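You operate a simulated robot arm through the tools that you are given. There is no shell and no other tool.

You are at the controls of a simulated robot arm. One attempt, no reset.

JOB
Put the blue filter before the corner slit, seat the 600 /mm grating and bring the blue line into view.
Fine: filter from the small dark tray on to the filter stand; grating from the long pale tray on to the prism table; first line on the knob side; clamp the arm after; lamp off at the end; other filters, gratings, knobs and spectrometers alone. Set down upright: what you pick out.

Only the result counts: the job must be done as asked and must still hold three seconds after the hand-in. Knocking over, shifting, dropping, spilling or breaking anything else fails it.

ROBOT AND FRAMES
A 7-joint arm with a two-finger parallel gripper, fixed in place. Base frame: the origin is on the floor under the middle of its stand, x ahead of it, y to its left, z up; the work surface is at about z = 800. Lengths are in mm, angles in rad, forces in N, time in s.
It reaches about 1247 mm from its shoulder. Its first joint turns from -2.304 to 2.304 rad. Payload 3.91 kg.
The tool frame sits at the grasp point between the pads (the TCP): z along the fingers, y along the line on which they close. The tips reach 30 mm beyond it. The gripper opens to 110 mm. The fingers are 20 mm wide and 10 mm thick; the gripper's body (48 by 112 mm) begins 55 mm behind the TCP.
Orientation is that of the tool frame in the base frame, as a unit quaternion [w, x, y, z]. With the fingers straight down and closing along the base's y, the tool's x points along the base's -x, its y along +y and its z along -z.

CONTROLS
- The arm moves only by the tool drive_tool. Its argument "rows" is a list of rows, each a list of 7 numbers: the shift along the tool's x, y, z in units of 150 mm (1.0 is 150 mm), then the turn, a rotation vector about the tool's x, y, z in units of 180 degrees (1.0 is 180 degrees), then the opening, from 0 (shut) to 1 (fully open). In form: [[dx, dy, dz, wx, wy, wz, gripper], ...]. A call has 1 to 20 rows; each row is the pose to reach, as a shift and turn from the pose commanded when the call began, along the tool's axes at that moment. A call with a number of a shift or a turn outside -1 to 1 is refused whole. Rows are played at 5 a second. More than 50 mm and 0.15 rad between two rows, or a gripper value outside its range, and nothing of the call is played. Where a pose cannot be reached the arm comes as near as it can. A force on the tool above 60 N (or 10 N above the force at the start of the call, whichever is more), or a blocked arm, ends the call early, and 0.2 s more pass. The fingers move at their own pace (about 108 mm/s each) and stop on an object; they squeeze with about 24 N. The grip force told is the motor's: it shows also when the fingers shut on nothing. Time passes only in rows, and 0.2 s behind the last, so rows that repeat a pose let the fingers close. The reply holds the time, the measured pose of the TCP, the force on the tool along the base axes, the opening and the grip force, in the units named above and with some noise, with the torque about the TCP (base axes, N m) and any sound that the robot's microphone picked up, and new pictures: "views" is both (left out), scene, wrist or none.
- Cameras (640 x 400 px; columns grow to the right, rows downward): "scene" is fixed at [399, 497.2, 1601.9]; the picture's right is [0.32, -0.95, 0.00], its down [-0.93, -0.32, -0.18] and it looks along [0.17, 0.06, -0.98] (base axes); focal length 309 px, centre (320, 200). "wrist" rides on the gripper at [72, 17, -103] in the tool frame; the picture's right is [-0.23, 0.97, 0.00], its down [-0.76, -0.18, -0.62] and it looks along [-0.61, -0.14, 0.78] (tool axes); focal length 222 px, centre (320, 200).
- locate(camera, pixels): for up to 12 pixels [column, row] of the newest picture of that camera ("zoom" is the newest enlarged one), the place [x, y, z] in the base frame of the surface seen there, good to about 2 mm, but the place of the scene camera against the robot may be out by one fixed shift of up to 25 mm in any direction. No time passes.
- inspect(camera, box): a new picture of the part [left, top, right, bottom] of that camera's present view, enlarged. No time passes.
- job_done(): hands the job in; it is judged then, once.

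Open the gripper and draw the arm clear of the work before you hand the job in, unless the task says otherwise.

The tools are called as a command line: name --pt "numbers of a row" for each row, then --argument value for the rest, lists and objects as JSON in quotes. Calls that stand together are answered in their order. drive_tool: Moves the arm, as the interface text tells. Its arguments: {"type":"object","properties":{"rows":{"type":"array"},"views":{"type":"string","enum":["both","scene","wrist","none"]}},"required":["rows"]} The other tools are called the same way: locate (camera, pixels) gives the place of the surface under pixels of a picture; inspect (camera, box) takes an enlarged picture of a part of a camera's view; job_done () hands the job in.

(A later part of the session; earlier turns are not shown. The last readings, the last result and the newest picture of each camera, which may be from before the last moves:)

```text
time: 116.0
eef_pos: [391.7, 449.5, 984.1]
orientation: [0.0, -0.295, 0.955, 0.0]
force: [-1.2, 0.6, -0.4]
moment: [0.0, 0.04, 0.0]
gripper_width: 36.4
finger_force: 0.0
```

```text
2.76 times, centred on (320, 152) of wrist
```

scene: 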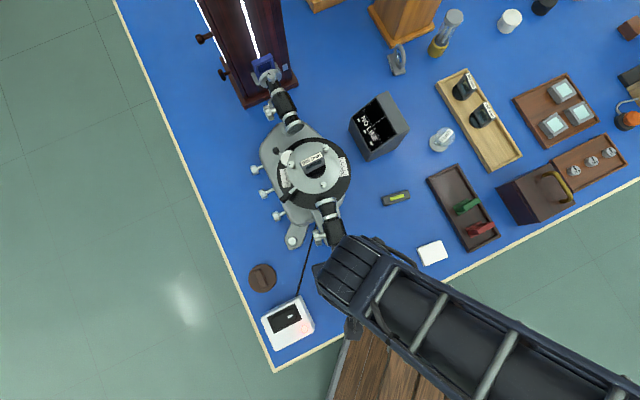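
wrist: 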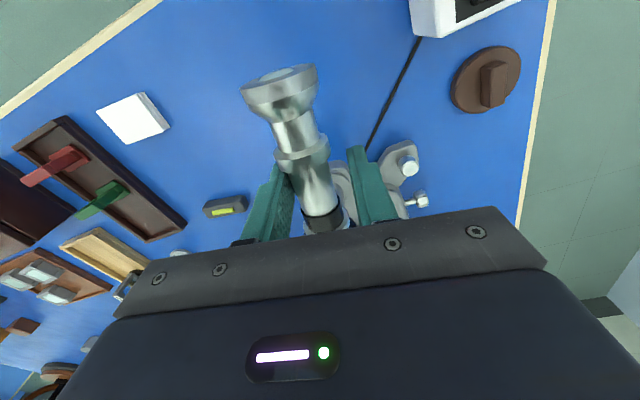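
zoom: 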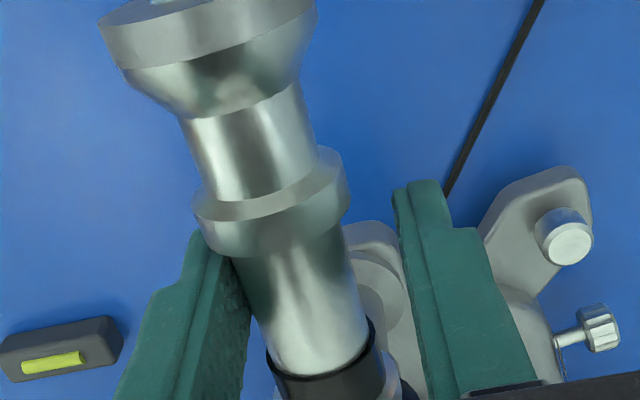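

The tube follows with almost no resistance. I push another 3° and check the display again.

drive_tool --pt "0 0.0126 0 0 0 0.0028 0.33" --pt "-0.0003 0.0252 0 0 0 0.0056 0.33" --pt "-0.0006 0.0378 0 0 0 0.0083 0.33" --pt "-0.0009 0.0504 0 0 0 0.0111 0.33" --pt "-0.0014 0.063 0 0 0 0.0139 0.33" --pt "-0.002 0.0756 0 0 0 0.0167 0.33" --pt "-0.002 0.0756 0 0 0 0.0167 0.33" --views "both"

inspect --camera "scene" --box '[340, 90, 420, 160]'

inspect --camera "scene" --box '[260, 160, 372, 260]'

```text
time: 117.6
eef_pos: [386.2, 458.9, 984.8]
orientation: [-0.001, -0.27, 0.963, -0.001]
force: [0.4, -0.2, 0.6]
moment: [-0.01, -0.01, -0.02]
gripper_width: 36.2
finger_force: 0.2
```

scene: 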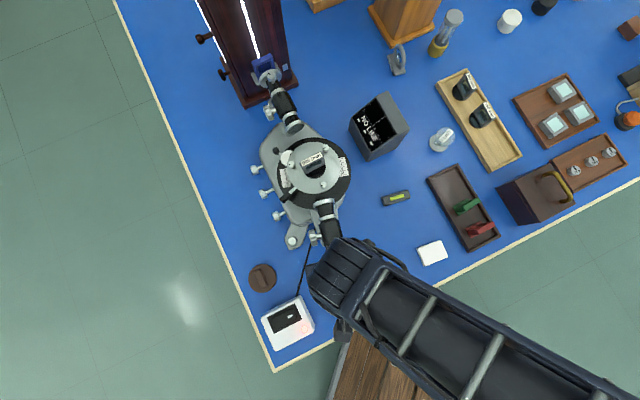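
wrist: 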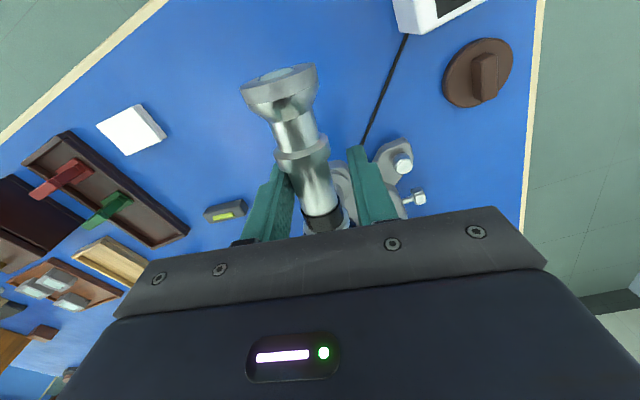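

```text
5.71 times, centred on (380, 125) of scene
```

zoom: 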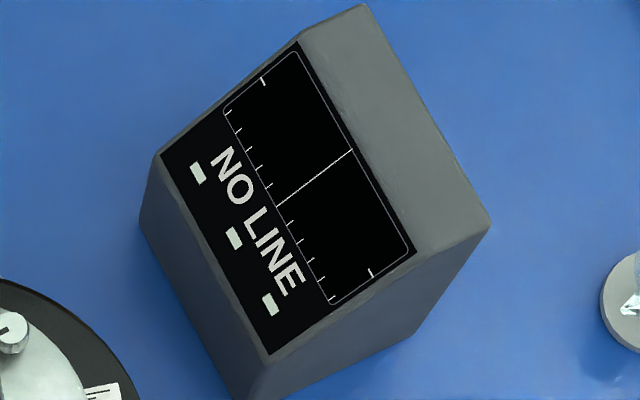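

```text
4.00 times, centred on (316, 210) of scene
```

zoom: 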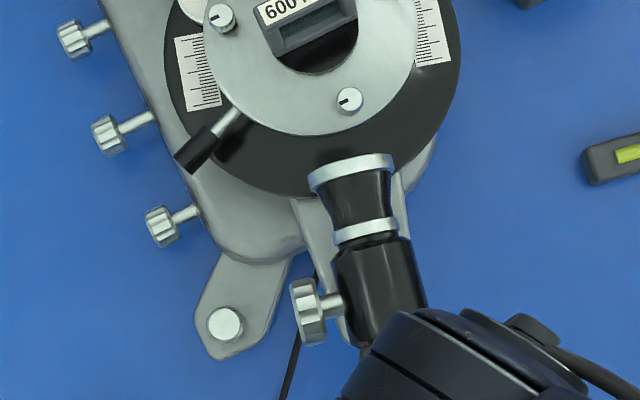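

The telescope turns freely: I estimate it is ~12° off axis now. I continue in 1° steps watching the display.

drive_tool --pt "0 0.0126 0 0 0 0.0028 0.33" --pt "-0.0003 0.0252 0 0 0 0.0056 0.33" --pt "-0.0005 0.0378 0 0 0 0.0083 0.33" --pt "-0.0005 0.0378 0 0 0 0.0083 0.33" --views "scene"

inspect --camera "scene" --box '[340, 90, 420, 160]'

```text
time: 118.6
eef_pos: [382.7, 463.3, 983.8]
orientation: [-0.001, -0.259, 0.966, 0.0]
force: [-0.1, -0.3, 0.3]
moment: [-0.03, 0.02, 0.0]
gripper_width: 36.3
finger_force: 0.3
```

scene: 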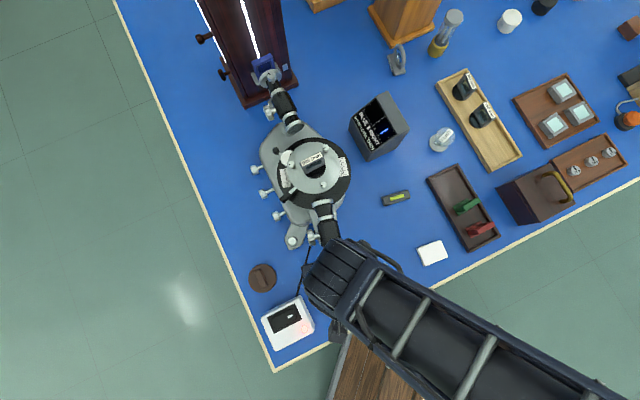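

```text
5.71 times, centred on (380, 125) of scene
```

zoom: 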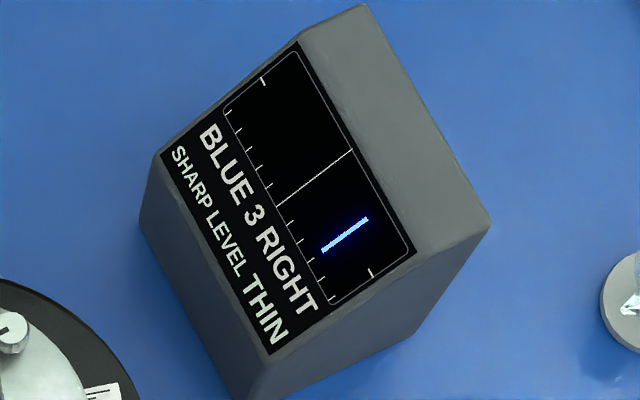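

The display now reads "BLUE 3 RIGHT – SHARP LEVEL THIN" with the blue line right of the crosshair. I nudge 0.5° further to see how it moves.

drive_tool --pt "0 0.0063 0 0 0 0.0014 0.33" --pt "0 0.0126 0 0 0 0.0028 0.33" --pt "0 0.0126 0 0 0 0.0028 0.33" --views "scene"

inspect --camera "scene" --box '[340, 90, 420, 160]'

```text
time: 119.4
eef_pos: [382.0, 466.4, 983.6]
orientation: [0.0, -0.254, 0.967, 0.0]
force: [0.3, 0.3, -0.1]
moment: [0.02, 0.0, -0.01]
gripper_width: 36.6
finger_force: 0.3
```

scene: 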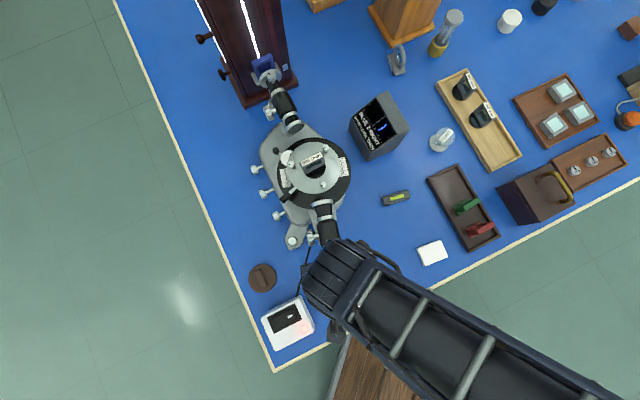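

```text
5.71 times, centred on (380, 125) of scene
```

zoom: 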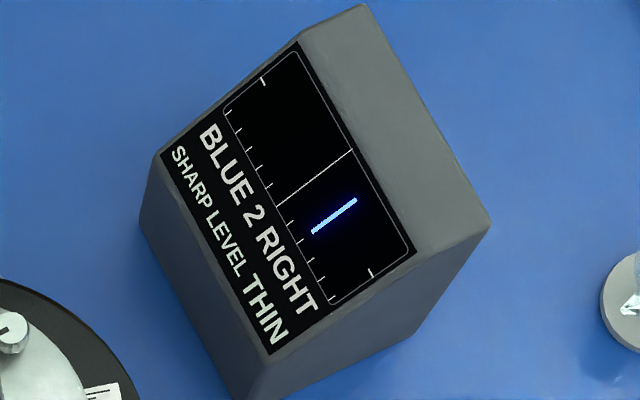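

0.5° moved it from 3 to 2; about 0.87° remains. I push 0.85° more.

drive_tool --pt "0 0.0071 0 0 0 0.0016 0.33" --pt "-0.0001 0.0143 0 0 0 0.0031 0.33" --pt "-0.0002 0.0214 0 0 0 0.0047 0.33" --pt "-0.0002 0.0214 0 0 0 0.0047 0.33" --views "scene"

inspect --camera "scene" --box '[340, 90, 420, 160]'

```text
time: 120.4
eef_pos: [380.3, 469.7, 984.1]
orientation: [0.001, -0.247, 0.969, 0.0]
force: [-0.1, -0.4, 0.2]
moment: [0.0, -0.01, 0.03]
gripper_width: 36.2
finger_force: 0.0
```

scene: 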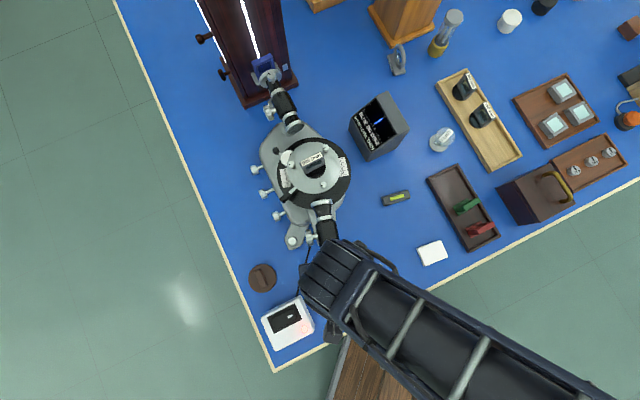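

```text
5.71 times, centred on (380, 125) of scene
```

zoom: 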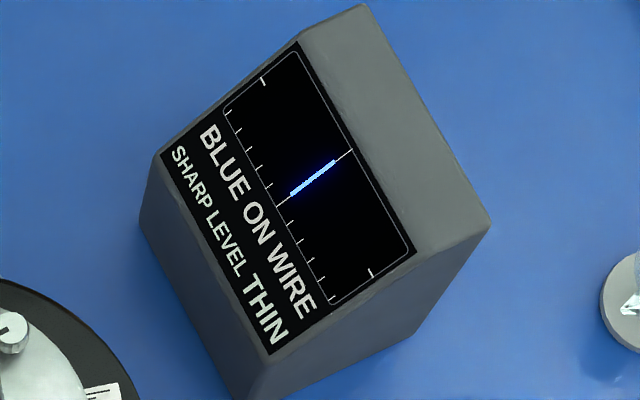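

"BLUE ON WIRE" – the line is centred. I back the pushing finger off 5 mm so it no longer touches, then rise straight up.

drive_tool --pt "0 -0.015 0 0 0 0 0.33" --pt "0 -0.035 0 0 0 0 0.33" --pt "0 -0.035 0 0 0 0 0.33" --pt "0 -0.035 -0.1 0 0 0 0.33" --pt "0 -0.035 -0.3 0 0 0 0.33" --pt "0 -0.035 -0.6 0 0 0 0.33" --pt "0 -0.035 -0.9 0 0 0 0.33" --views "both"

inspect --camera "scene" --box '[340, 90, 420, 160]'

inspect --camera "scene" --box '[240, 160, 336, 250]'

```text
time: 122.0
eef_pos: [383.8, 464.4, 1119.4]
orientation: [0.0, -0.247, 0.969, -0.001]
force: [0.0, 0.1, 0.3]
moment: [0.0, -0.02, 0.0]
gripper_width: 36.3
finger_force: 0.1
```

scene: 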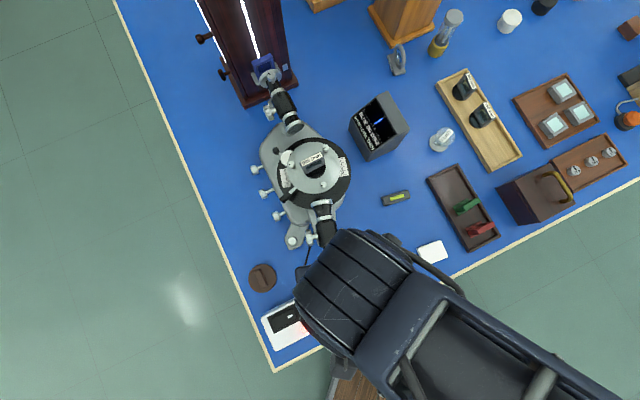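
wrist: 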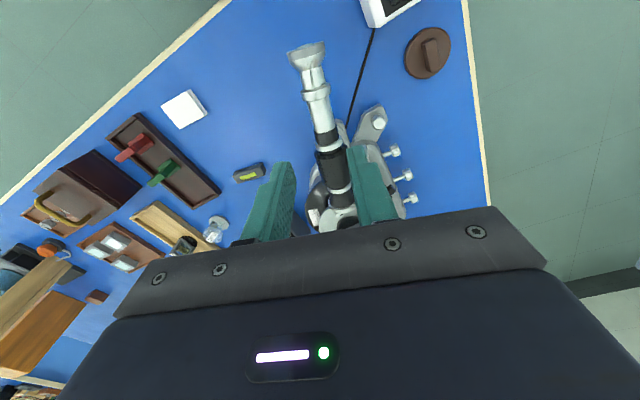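

```text
5.71 times, centred on (380, 125) of scene
```

zoom: 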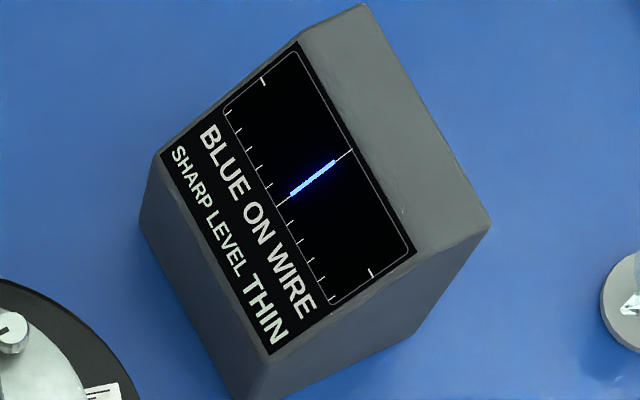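

```text
4.44 times, centred on (288, 205) of scene
```

zoom: 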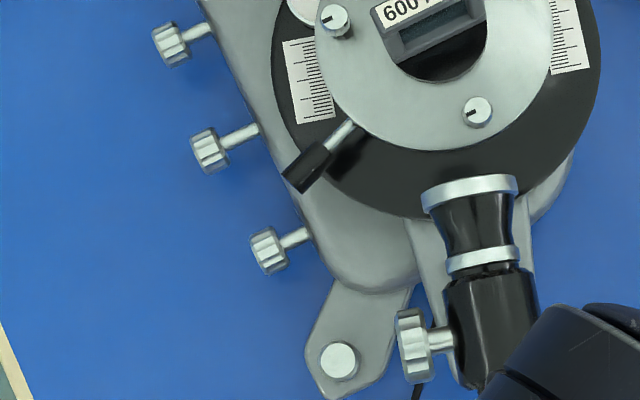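

Still on the wire. Next, the ARM clamp knob – nearest the foot, at (277,216) in the scene. I confirm the label and its geometry with the cameras.

inspect --camera "wrist" --box '[350, 95, 430, 215]'

locate --camera "scene" --pixels '[[276.7, 216.3], [279, 215], [274, 217.5], [284, 213], [263, 194], [268, 191.5], [253.5, 171], [291.5, 242], [316, 236], [275, 213], [278, 219.5]]'

```text
3.33 times, centred on (390, 155) of wrist
```

zoom: 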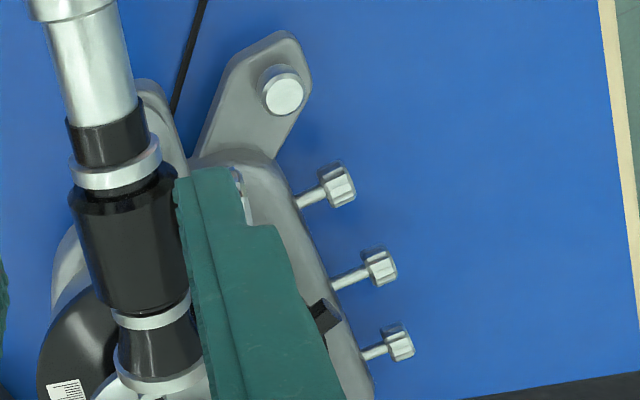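

```text
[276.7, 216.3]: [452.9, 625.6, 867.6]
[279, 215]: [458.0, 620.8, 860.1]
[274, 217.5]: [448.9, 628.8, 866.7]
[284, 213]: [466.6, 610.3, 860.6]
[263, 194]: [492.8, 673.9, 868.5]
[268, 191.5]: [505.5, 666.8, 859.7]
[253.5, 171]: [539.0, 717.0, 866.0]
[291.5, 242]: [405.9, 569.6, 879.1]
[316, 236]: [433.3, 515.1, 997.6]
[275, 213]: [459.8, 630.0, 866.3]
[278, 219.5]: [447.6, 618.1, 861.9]
```

I now move beside the knobs (above the free bench strip on the knob side) and turn the tool so its fingers close along s, with the camera on the outside looking at the knob faces.

drive_tool --pt "-0.1 0.1 0 0 0 0.045 0.33" --pt "-0.2 0.2 0 0 0 0.09 0.33" --pt "-0.31 0.31 0 0 0 0.135 0.33" --pt "-0.42 0.42 0 0 0 0.18 0.33" --pt "-0.53 0.54 0 0 0 0.225 0.33" --pt "-0.64 0.65 0 0 0 0.27 0.33" --pt "-0.75 0.76 0 0 0 0.315 0.33" --pt "-0.86 0.87 0 0 0 0.36 0.33" --pt "-0.954 0.97 0 0 0 0.405 0.33" --pt "-0.954 0.97 0 0 0 0.409 0.33" --views "both"

```text
time: 124.2
eef_pos: [439.5, 659.4, 1119.9]
orientation: [0.0, 0.384, 0.923, 0.0]
force: [0.0, -0.6, -0.4]
moment: [-0.01, 0.01, -0.01]
gripper_width: 36.3
finger_force: 0.0
```

scene: 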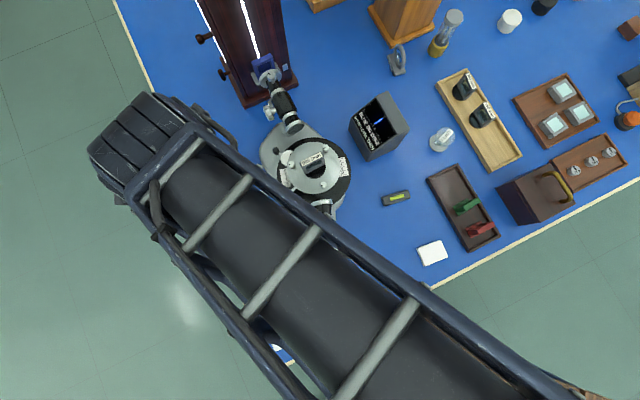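
wrist: 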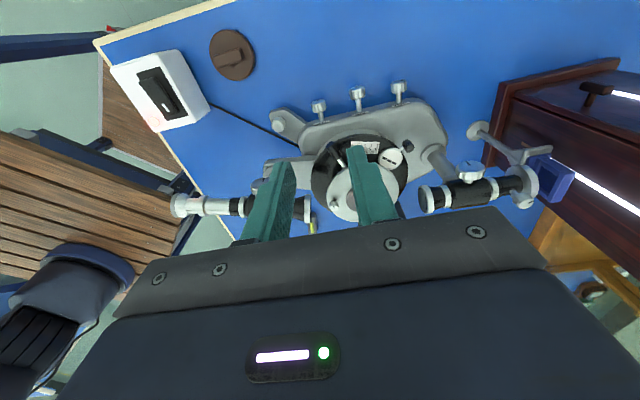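

The three knobs are at (319,105), (358,95), (399,88). I enlarge to read labels and marks.

inspect --camera "wrist" --box '[290, 70, 430, 160]'

inspect --camera "wrist" --box '[295, 85, 345, 135]'

```text
4.44 times, centred on (360, 115) of wrist
```

zoom: 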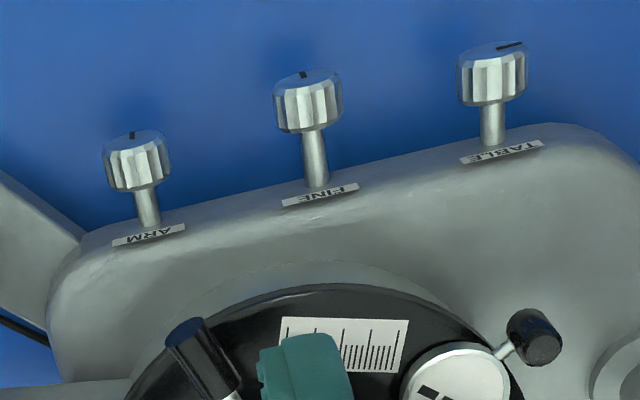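

```text
8.00 times, centred on (320, 110) of wrist
```

zoom: 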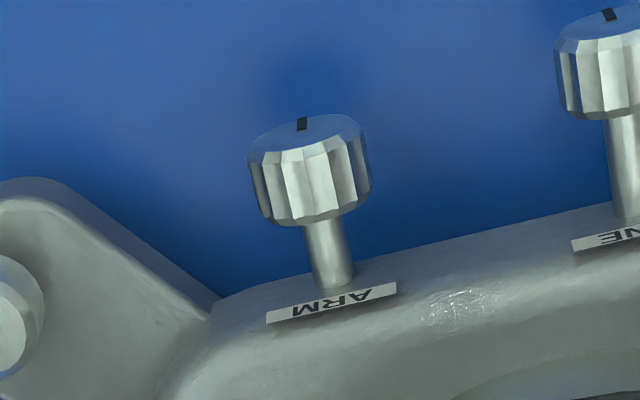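

Labels confirmed: ARM is the left one. Its mark points down while TABLE's (clamped, presumably) points toward +s, i.e. a quarter turn clockwise. I measure the ARM knob's geometry.

locate --camera "zoom" --pixels '[[308, 133], [308, 180], [260, 170], [362, 165], [328, 240], [338, 280], [302, 124], [290, 200], [310, 150], [310, 212], [340, 205], [20, 310]]'

inspect --camera "wrist" --box '[290, 70, 430, 160]'

locate --camera "zoom" --pixels '[[185, 345], [215, 385], [310, 100], [315, 150], [145, 320], [532, 335], [495, 75], [280, 110], [340, 98], [100, 280]]'

```text
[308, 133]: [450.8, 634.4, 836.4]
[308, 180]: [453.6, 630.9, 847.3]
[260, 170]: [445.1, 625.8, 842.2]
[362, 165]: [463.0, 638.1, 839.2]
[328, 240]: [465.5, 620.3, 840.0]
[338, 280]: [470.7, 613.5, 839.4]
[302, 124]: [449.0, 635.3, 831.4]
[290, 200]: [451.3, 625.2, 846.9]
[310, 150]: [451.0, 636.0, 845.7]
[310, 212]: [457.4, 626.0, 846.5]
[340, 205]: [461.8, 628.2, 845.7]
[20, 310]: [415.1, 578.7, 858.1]
```

```text
4.44 times, centred on (360, 115) of wrist
```

zoom: 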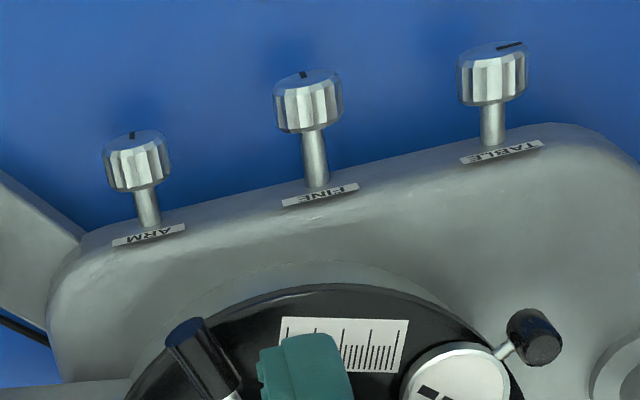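

```text
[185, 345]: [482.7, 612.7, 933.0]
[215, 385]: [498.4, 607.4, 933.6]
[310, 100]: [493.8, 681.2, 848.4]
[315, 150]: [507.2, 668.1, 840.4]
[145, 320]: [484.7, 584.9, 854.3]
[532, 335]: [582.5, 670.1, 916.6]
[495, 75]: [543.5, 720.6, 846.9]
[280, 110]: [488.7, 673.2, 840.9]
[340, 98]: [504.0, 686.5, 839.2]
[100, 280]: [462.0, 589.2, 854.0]
```

ARM knob: axis at s ≈ 767.8, z ≈ 836.3, t 117–130, radius ≈ 11; the black table handle overhangs at t ≈ 95, z ≈ 933. So I lean the gripper 30° outward to approach from outside-above.

drive_tool --pt "0.04 -0.012 0.1 0 -0.0333 0 0.4" --pt "0.08 -0.025 0.25 0 -0.0667 0 0.4" --pt "0.12 -0.037 0.4 0 -0.1 0 0.4" --pt "0.15 -0.05 0.55 0 -0.1333 0 0.4" --pt "0.18 -0.061 0.7 0 -0.1667 0 0.4" --pt "0.18 -0.061 0.8 0 -0.1667 0 0.4" --views "both"

```text
time: 125.6
eef_pos: [413.5, 673.0, 1000.1]
orientation: [0.24, 0.37, 0.892, -0.098]
force: [0.6, 0.2, 0.6]
moment: [0.03, 0.03, -0.02]
gripper_width: 44.2
finger_force: 0.1
```

scene: 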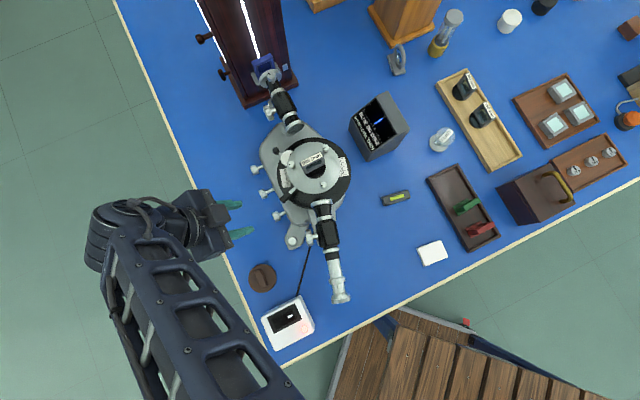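
wrist: 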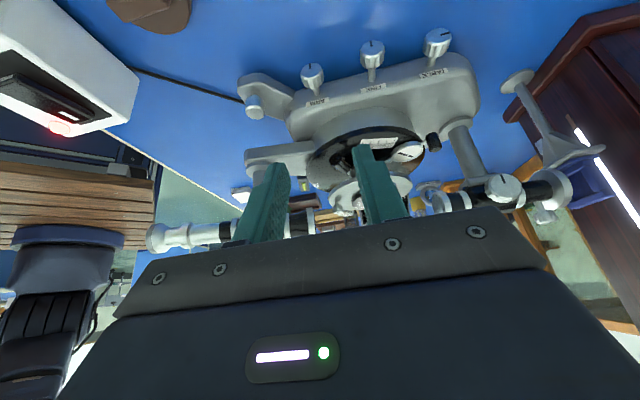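

Pose reached. The knob faces are now better visible at (312,75), (372,50), (437,40); I zoom in on the marks.

inspect --camera "wrist" --box '[290, 20, 470, 120]'

inspect --camera "wrist" --box '[290, 55, 340, 105]'

locate --camera "zoom" --pixels '[[295, 105], [295, 150], [345, 200], [240, 200], [320, 215], [360, 290], [290, 75], [330, 110], [250, 125]]'

```text
3.56 times, centred on (380, 70) of wrist
```

zoom: 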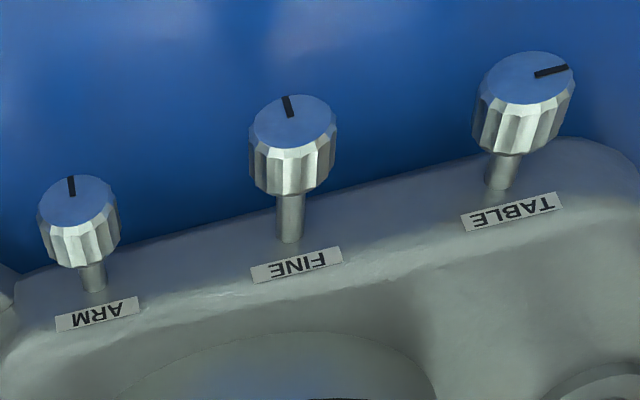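

```text
8.00 times, centred on (315, 80) of wrist
```

zoom: 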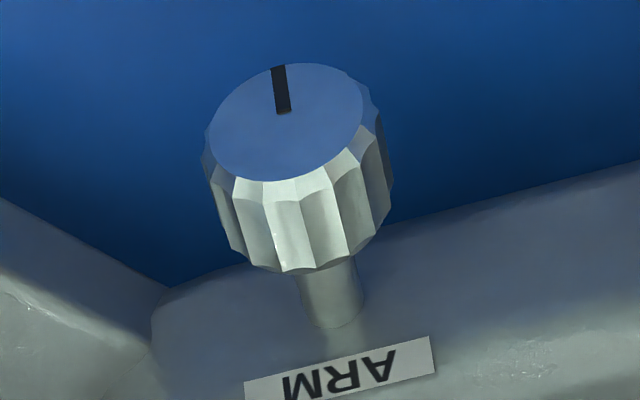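

```text
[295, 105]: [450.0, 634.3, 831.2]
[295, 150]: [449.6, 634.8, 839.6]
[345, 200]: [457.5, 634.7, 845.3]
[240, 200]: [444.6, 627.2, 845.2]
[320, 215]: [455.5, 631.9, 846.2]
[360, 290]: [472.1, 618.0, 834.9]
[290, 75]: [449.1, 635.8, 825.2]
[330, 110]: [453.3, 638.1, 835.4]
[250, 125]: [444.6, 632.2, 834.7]
```

The ARM mark points down (6 o'clock), TABLE's points toward +s (9 o'clock for an operator) – so clamping is a quarter turn clockwise. I swing the tool 35° about the knob's axis direction and line up for the grip.

drive_tool --pt "0.045 0.055 0.09 0.0281 0 -0.0162 0.4" --pt "0.09 0.11 0.18 0.0561 0 -0.0324 0.4" --pt "0.134 0.166 0.276 0.0842 0 -0.0486 0.4" --pt "0.179 0.222 0.368 0.1123 0 -0.0648 0.4" --pt "0.224 0.277 0.46 0.1403 0 -0.081 0.4" --pt "0.2685 0.3327 0.552 0.1684 0 -0.0972 0.4" --pt "0.2685 0.3327 0.552 0.1684 0 -0.0972 0.4" --views "both"

inspect --camera "wrist" --box '[220, 60, 420, 225]'

```text
time: 127.2
eef_pos: [452.8, 704.3, 906.3]
orientation: [0.118, 0.281, 0.88, -0.363]
force: [0.0, 0.4, -0.5]
moment: [0.01, 0.0, 0.01]
gripper_width: 43.9
finger_force: 0.0
```

scene: 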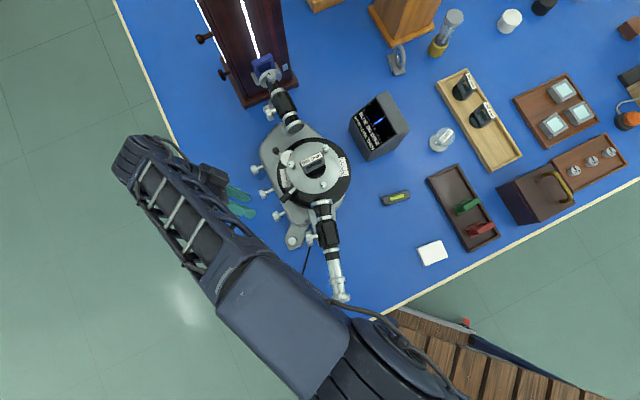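
wrist: 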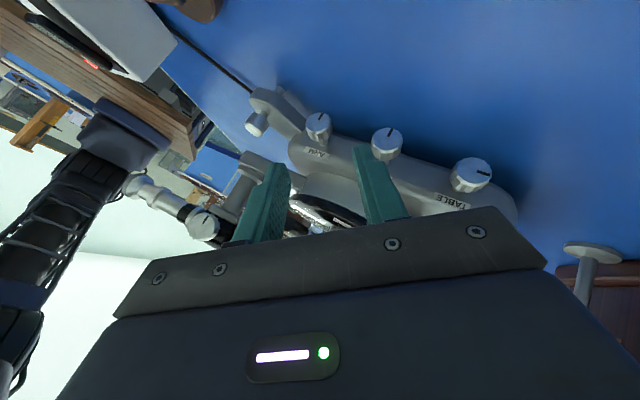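

```text
2.42 times, centred on (320, 142) of wrist
```

zoom: 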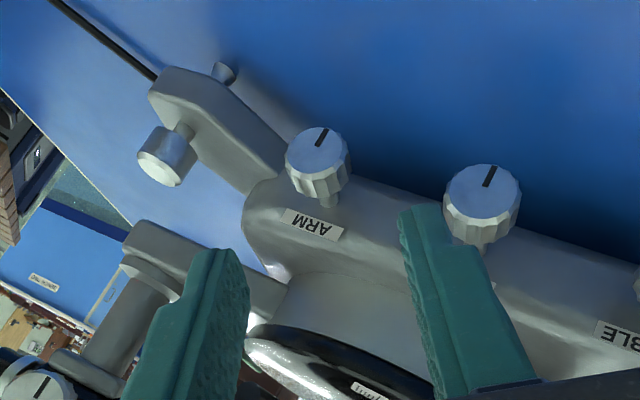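

The knob sits dead ahead at (320,128) between the fingers. I advance along the tool axis 60 mm, with the opening narrowed to 33 mm, and check.

drive_tool --pt "0 0 0.1 0 0 0 0.31" --pt "0 0 0.2 0 0 0 0.31" --pt "0 0 0.3 0 0 0 0.31" --pt "0 0 0.4 0 0 0 0.31" --pt "0 0 0.4 0 0 0 0.31" --views "both"

inspect --camera "wrist" --box '[240, 100, 400, 225]'

```text
time: 128.4
eef_pos: [453.3, 660.0, 864.6]
orientation: [0.118, 0.281, 0.881, -0.363]
force: [0.3, 0.8, 0.4]
moment: [0.0, -0.01, -0.01]
gripper_width: 33.9
finger_force: 0.0
```

scene: 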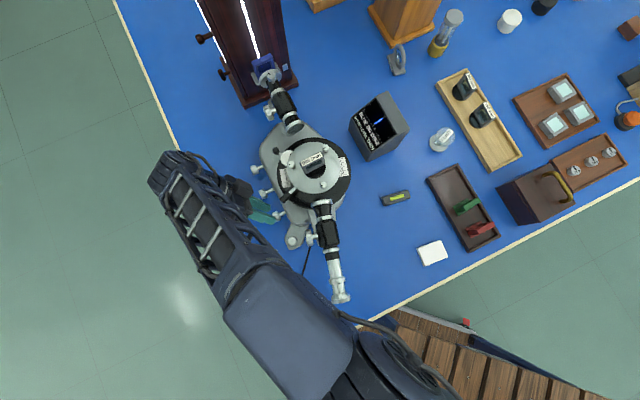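
wrist: 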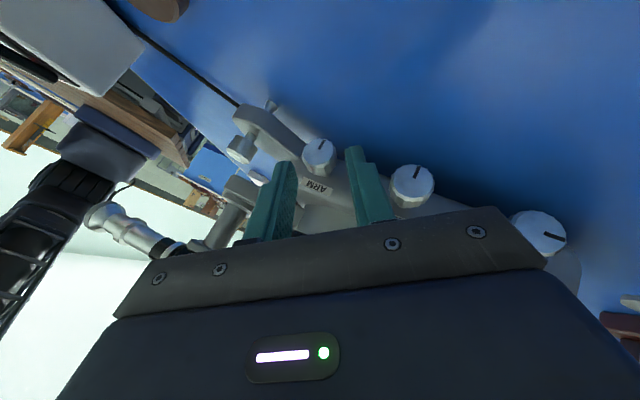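

```text
3.20 times, centred on (320, 162) of wrist
```

zoom: 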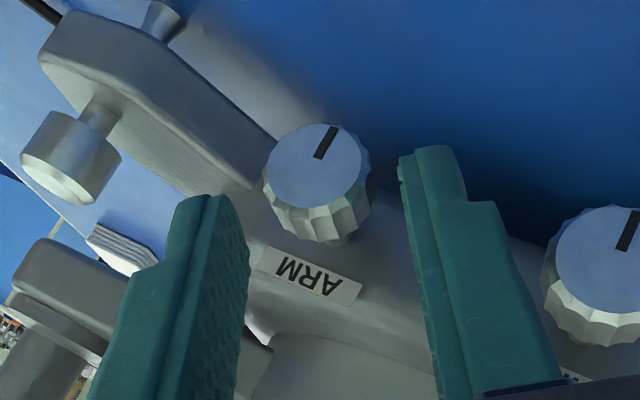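

Well centred. I advance the last 26 mm.

drive_tool --pt "0 0 0.05 0 0 0 0.31" --pt "0 0 0.1 0 0 0 0.31" --pt "0 0 0.15 0 0 0 0.31" --pt "0 0 0.173 0 0 0 0.31" --pt "0 0 0.173 0 0 0 0.31" --views "wrist"

inspect --camera "wrist" --box '[240, 100, 400, 225]'

```text
time: 129.6
eef_pos: [453.5, 641.0, 847.4]
orientation: [0.117, 0.281, 0.881, -0.363]
force: [0.0, -0.7, -0.4]
moment: [-0.03, 0.02, -0.01]
gripper_width: 34.0
finger_force: 0.1
```

wrist: 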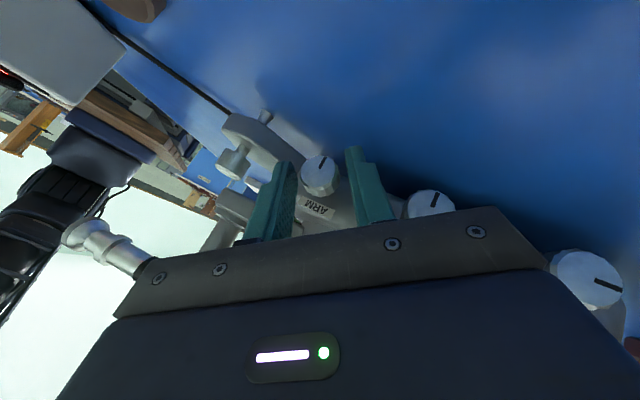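

```text
3.20 times, centred on (320, 162) of wrist
```

zoom: 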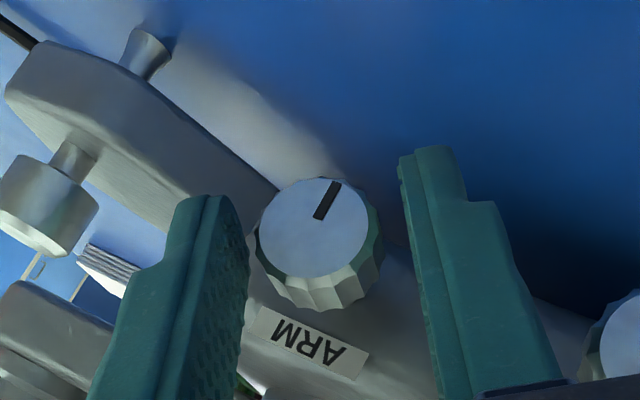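

The knob is centred between the pads. I close on it.

drive_tool --pt "0 0 0 0 0 0 0.26" --pt "0 0 0 0 0 0 0.23" --pt "0 0 0 0 0 0 0.2" --pt "0 0 0 0 0 0 0.1" --pt "0 0 0 0 0 0 0.0" --pt "0 0 0 0 0 0 0.0" --views "wrist"

inspect --camera "wrist" --box '[240, 100, 400, 225]'

```text
time: 131.0
eef_pos: [451.9, 642.4, 847.3]
orientation: [0.118, 0.28, 0.881, -0.363]
force: [-4.7, -6.7, 3.4]
moment: [-0.18, -0.02, 0.04]
gripper_width: 23.4
finger_force: 44.8
```

wrist: 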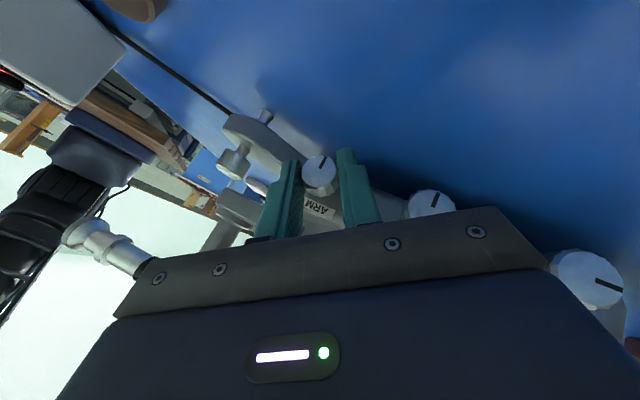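

```text
3.20 times, centred on (320, 162) of wrist
```

zoom: 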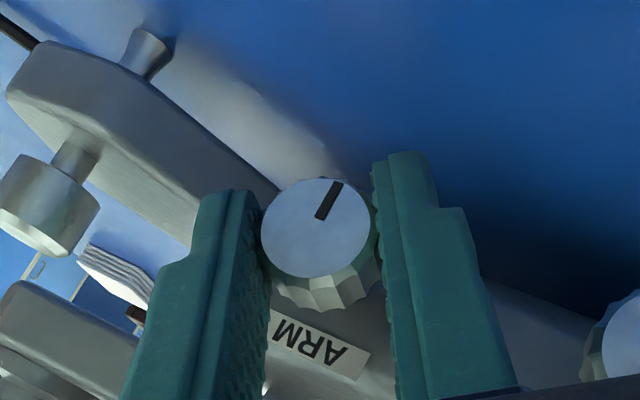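

Gripped (23.4 mm, knob diameter). There is a small side load of ~8 N toward −s, so I correct 0.6 mm while turning the first 20° clockwise about the knob axis.

drive_tool --pt "0.0002 -0.0101 0.0003 -0.0241 0 0.0139 0" --pt "0.0007 -0.02 0.0012 -0.0481 0 0.0278 0" --pt "0.0016 -0.0279 0.0027 -0.0722 0 0.0417 0" --pt "0.0028 -0.0356 0.0048 -0.0962 0 0.0556 0" --pt "0.0028 -0.0356 0.0048 -0.0962 0 0.0556 0" --views "both"

inspect --camera "wrist" --box '[240, 100, 400, 225]'

inspect --camera "scene" --box '[340, 90, 420, 160]'

```text
time: 132.2
eef_pos: [451.1, 640.1, 848.4]
orientation: [0.189, 0.336, 0.898, -0.213]
force: [0.8, 5.5, -3.4]
moment: [0.72, 0.59, -0.03]
gripper_width: 23.6
finger_force: 45.2
```

scene: 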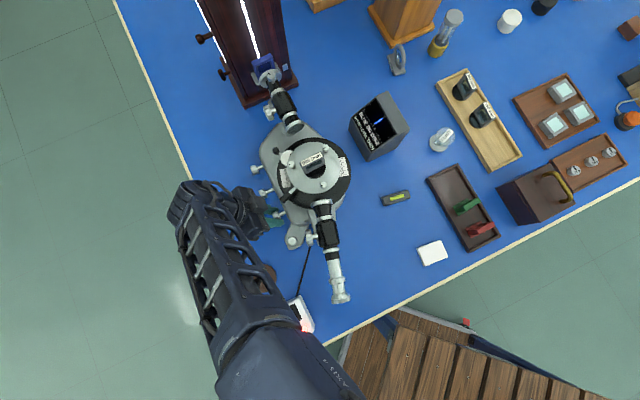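
wrist: 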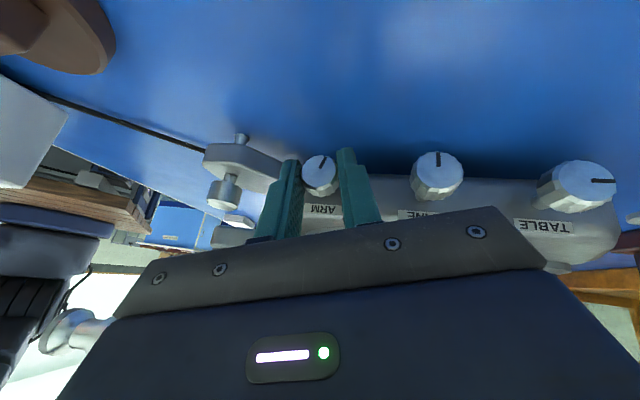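

```text
3.20 times, centred on (320, 162) of wrist
```

zoom: 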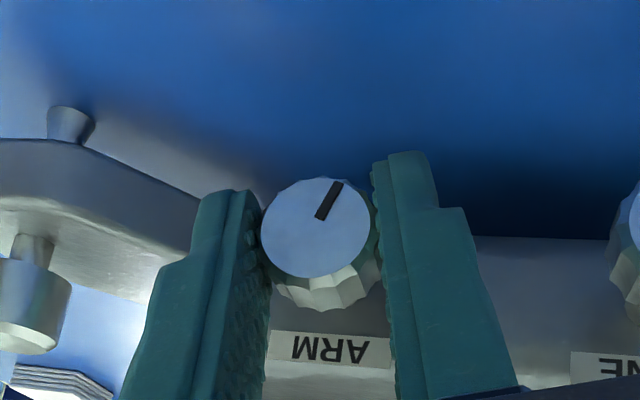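

```text
5.71 times, centred on (380, 125) of scene
```

zoom: 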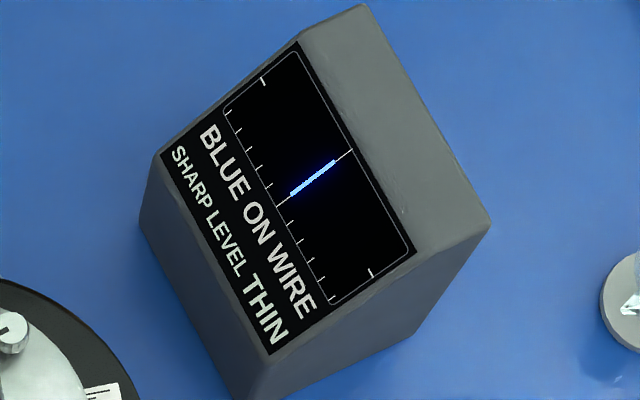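

The knob turns with the fingers and the line stays on the wire. I continue another 50° clockwise.

drive_tool --pt "0.0002 -0.0081 0.0003 -0.0241 0 0.0139 0" --pt "0.0007 -0.016 0.0012 -0.0481 0 0.0278 0" --pt "0.0016 -0.0239 0.0027 -0.0722 0 0.0417 0" --pt "0.0028 -0.0316 0.0048 -0.0962 0 0.0556 0" --pt "0.0043 -0.039 0.0075 -0.1203 0 0.0694 0" --pt "0.0062 -0.0462 0.0107 -0.1443 0 0.0833 0" --pt "0.0084 -0.053 0.0145 -0.1684 0 0.0972 0" --pt "0.0108 -0.0594 0.0187 -0.1924 0 0.1111 0" --pt "0.0135 -0.0653 0.0234 -0.2165 0 0.125 0" --pt "0.0165 -0.0708 0.0286 -0.2406 0 0.1389 0" --pt "0.0165 -0.0708 0.0286 -0.2406 0 0.1389 0" --views "both"

inspect --camera "wrist" --box '[240, 100, 400, 225]'

inspect --camera "scene" --box '[340, 90, 420, 160]'

```text
time: 134.6
eef_pos: [443.5, 631.0, 846.4]
orientation: [0.339, 0.425, 0.821, 0.174]
force: [7.9, 14.8, 4.6]
moment: [-0.49, -0.85, -0.33]
gripper_width: 23.6
finger_force: 45.1
```

scene: 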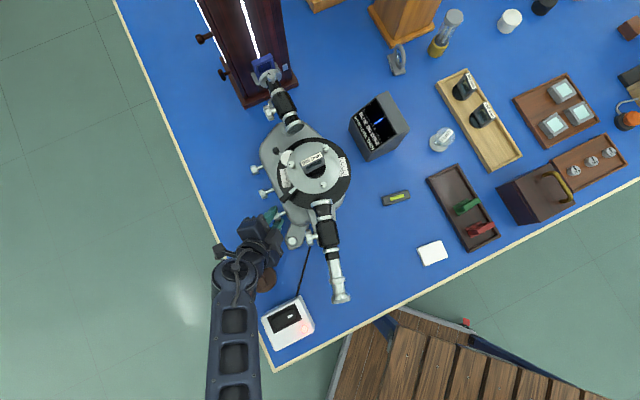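
wrist: 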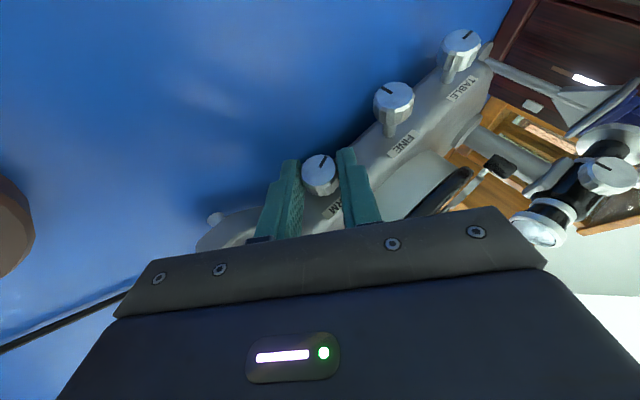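

```text
3.20 times, centred on (320, 162) of wrist
```

zoom: 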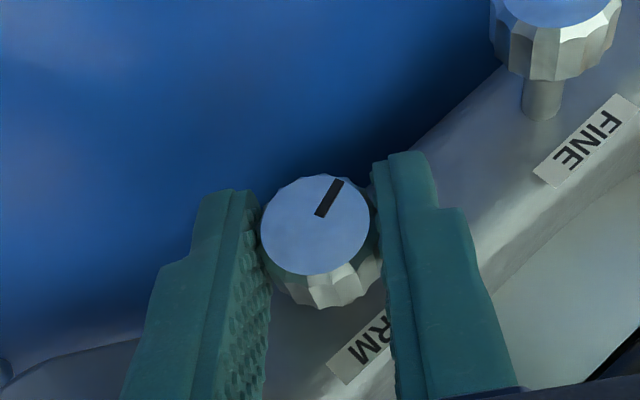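

```text
5.71 times, centred on (380, 125) of scene
```

zoom: 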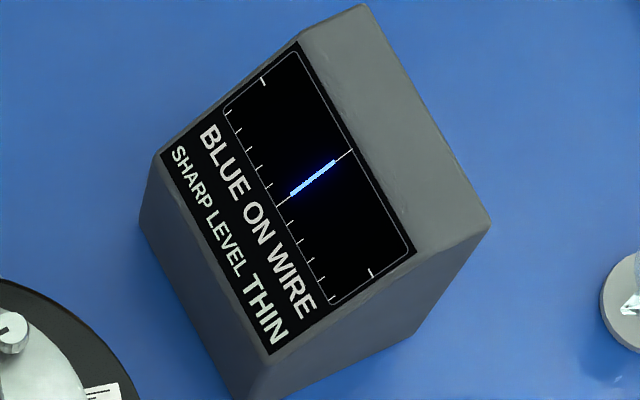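

70° turned so far with modest load. I compare the ARM and TABLE marks in a larger view.

inspect --camera "wrist" --box '[300, 20, 500, 200]'

inspect --camera "scene" --box '[200, 190, 320, 300]'

```text
2.22 times, centred on (400, 110) of wrist
```

zoom: 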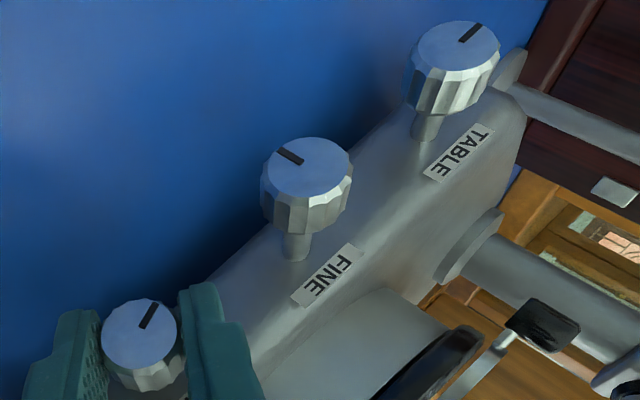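

```text
3.64 times, centred on (260, 245) of scene
```

zoom: 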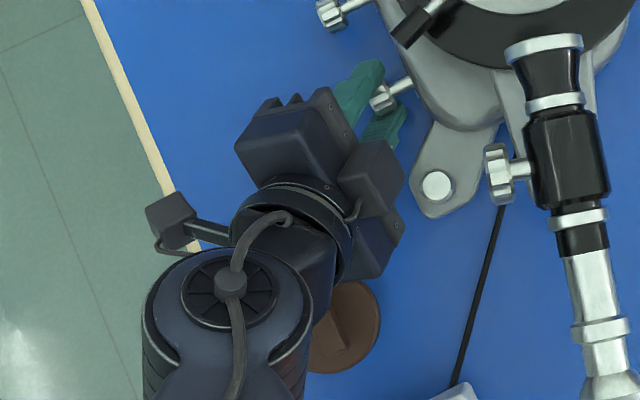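

ARM needs roughly 20° more to match TABLE. To stay clear of the brown disc I open slightly, swing back 50° around the knob with the fingers loosely straddling it, and regrip.

drive_tool --pt "0 0.003 0 0 0 0 0.24" --pt "0 0.005 0 0 0 0 0.31" --pt "0 0.005 0 0 0 0 0.31" --pt "0.0007 0.021 0.0012 0.0481 0 -0.0278 0.31" --pt "0.0028 0.0366 0.0048 0.0962 0 -0.0556 0.31" --pt "0.0062 0.0512 0.0107 0.1443 0 -0.0833 0.31" --pt "0.0108 0.0644 0.0187 0.1924 0 -0.1111 0.31" --pt "0.0165 0.0758 0.0286 0.2406 0 -0.1389 0.31" --views "none"

```text
refused: row 4 steps farther than a row can; nothing moved
```

The step was too large; I use 7.5° steps instead.

drive_tool --pt "0 0.003 0 0 0 0 0.24" --pt "0 0.005 0 0 0 0 0.31" --pt "0 0.005 0 0 0 0 0.31" --pt "0.0004 0.0171 0.0007 0.0361 0 -0.0208 0.31" --pt "0.0016 0.0289 0.0027 0.0722 0 -0.0417 0.31" --pt "0.0035 0.0404 0.0061 0.1083 0 -0.0625 0.31" --pt "0.0062 0.0512 0.0107 0.1443 0 -0.0833 0.31" --pt "0.0095 0.0613 0.0165 0.1804 0 -0.1042 0.31" --pt "0.0135 0.0703 0.0234 0.2165 0 -0.125 0.31" --pt "0.0165 0.0758 0.0286 0.2406 0 -0.1389 0.31" --pt "0.0165 0.0758 0.0286 0.2406 0 -0.1389 0.31" --views "both"

inspect --camera "wrist" --box '[240, 100, 400, 225]'

inspect --camera "wrist" --box '[300, 60, 640, 240]'

```text
time: 137.0
eef_pos: [452.0, 639.2, 851.4]
orientation: [0.188, 0.335, 0.898, -0.215]
force: [-0.4, 0.0, 0.2]
moment: [0.02, 0.06, -0.03]
gripper_width: 34.0
finger_force: 0.1
```

scene: 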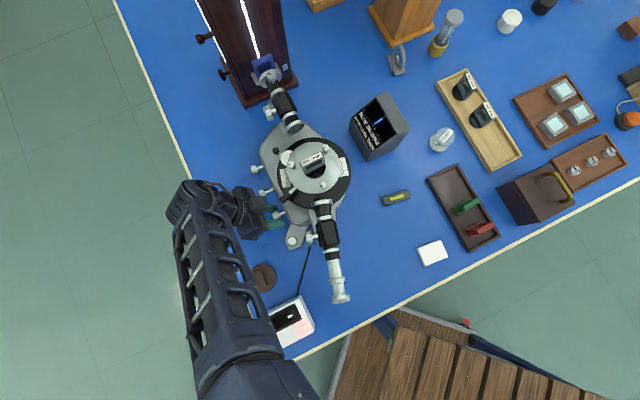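
wrist: 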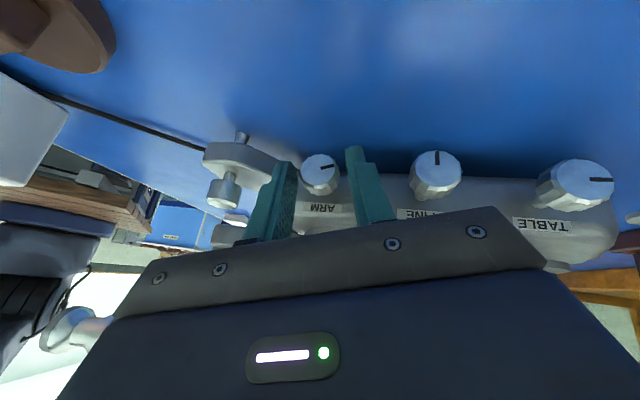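

```text
3.20 times, centred on (320, 162) of wrist
```

zoom: 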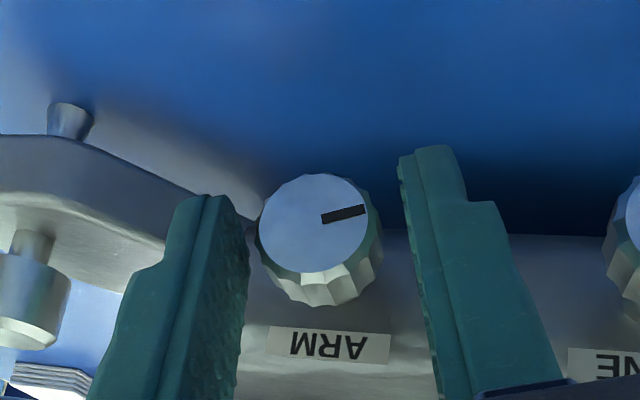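

```text
1.88 times, centred on (470, 150) of wrist
```

zoom: 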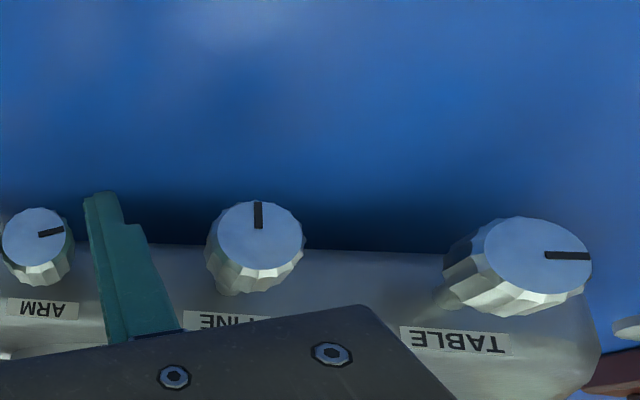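

ARM's mark is now about 13–15° short of horizontal (TABLE's is horizontal). I regrip here and turn a further 20°.

drive_tool --pt "0 0 0 0 0 0 0.26" --pt "0 0 0 0 0 0 0.23" --pt "0 0 0 0 0 0 0.1" --pt "0 0 0 0 0 0 0.0" --pt "0 0 0 0 0 0 0.0" --views "none"

drive_tool --pt "0.0002 -0.0081 0.0003 -0.0241 0 0.0139 0" --pt "0.0007 -0.016 0.0012 -0.0481 0 0.0278 0" --pt "0.0016 -0.0239 0.0027 -0.0722 0 0.0417 0" --pt "0.0022 -0.0277 0.0038 -0.0842 0 0.0486 0" --pt "0.0022 -0.0277 0.0038 -0.0842 0 0.0486 0" --views "both"

inspect --camera "wrist" --box '[290, 60, 630, 240]'

inspect --camera "scene" --box '[340, 90, 420, 160]'

```text
time: 138.2
eef_pos: [450.9, 640.1, 849.5]
orientation: [0.188, 0.336, 0.897, -0.215]
force: [-3.3, -4.5, 1.0]
moment: [-0.11, 0.06, -0.03]
gripper_width: 23.9
finger_force: 45.2
```

```text
time: 139.4
eef_pos: [446.9, 636.0, 849.1]
orientation: [0.248, 0.375, 0.89, -0.079]
force: [-8.2, -12.7, 7.1]
moment: [-0.32, -0.03, -0.17]
gripper_width: 23.5
finger_force: 45.0
```

scene: 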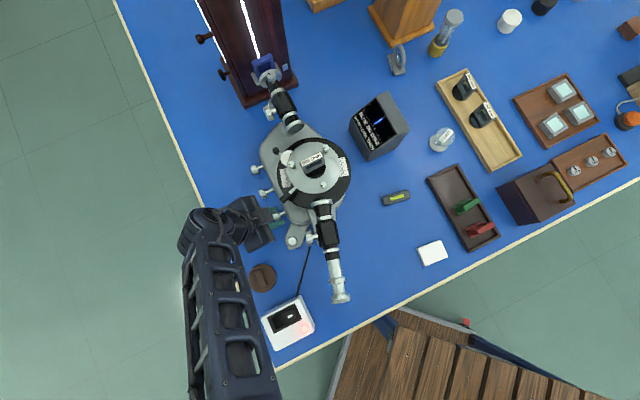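
wrist: 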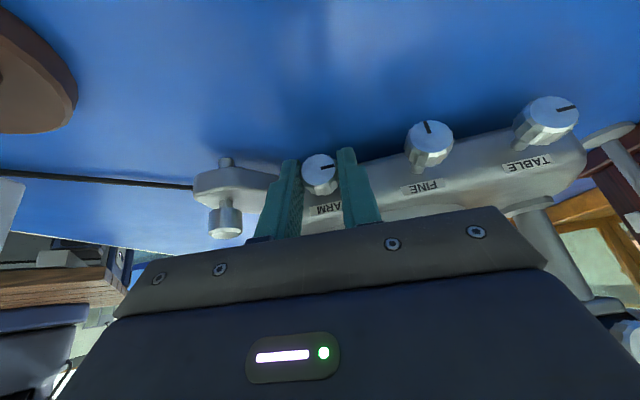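

```text
1.88 times, centred on (460, 150) of wrist
```

zoom: 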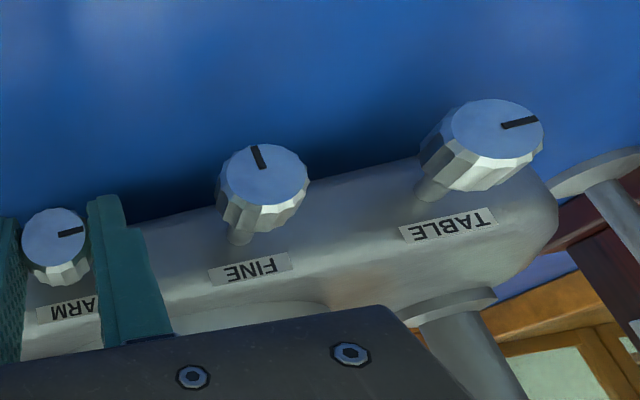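

```text
5.71 times, centred on (380, 125) of scene
```

zoom: 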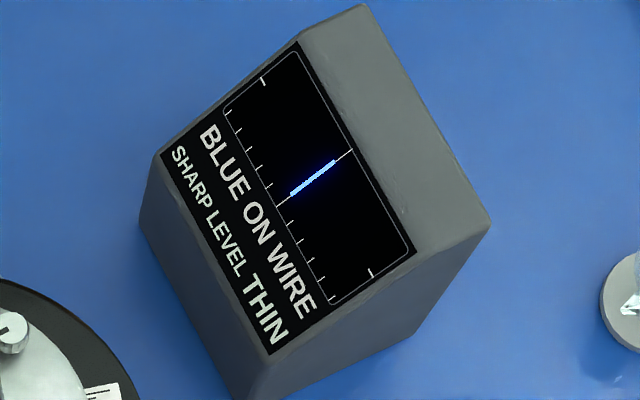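

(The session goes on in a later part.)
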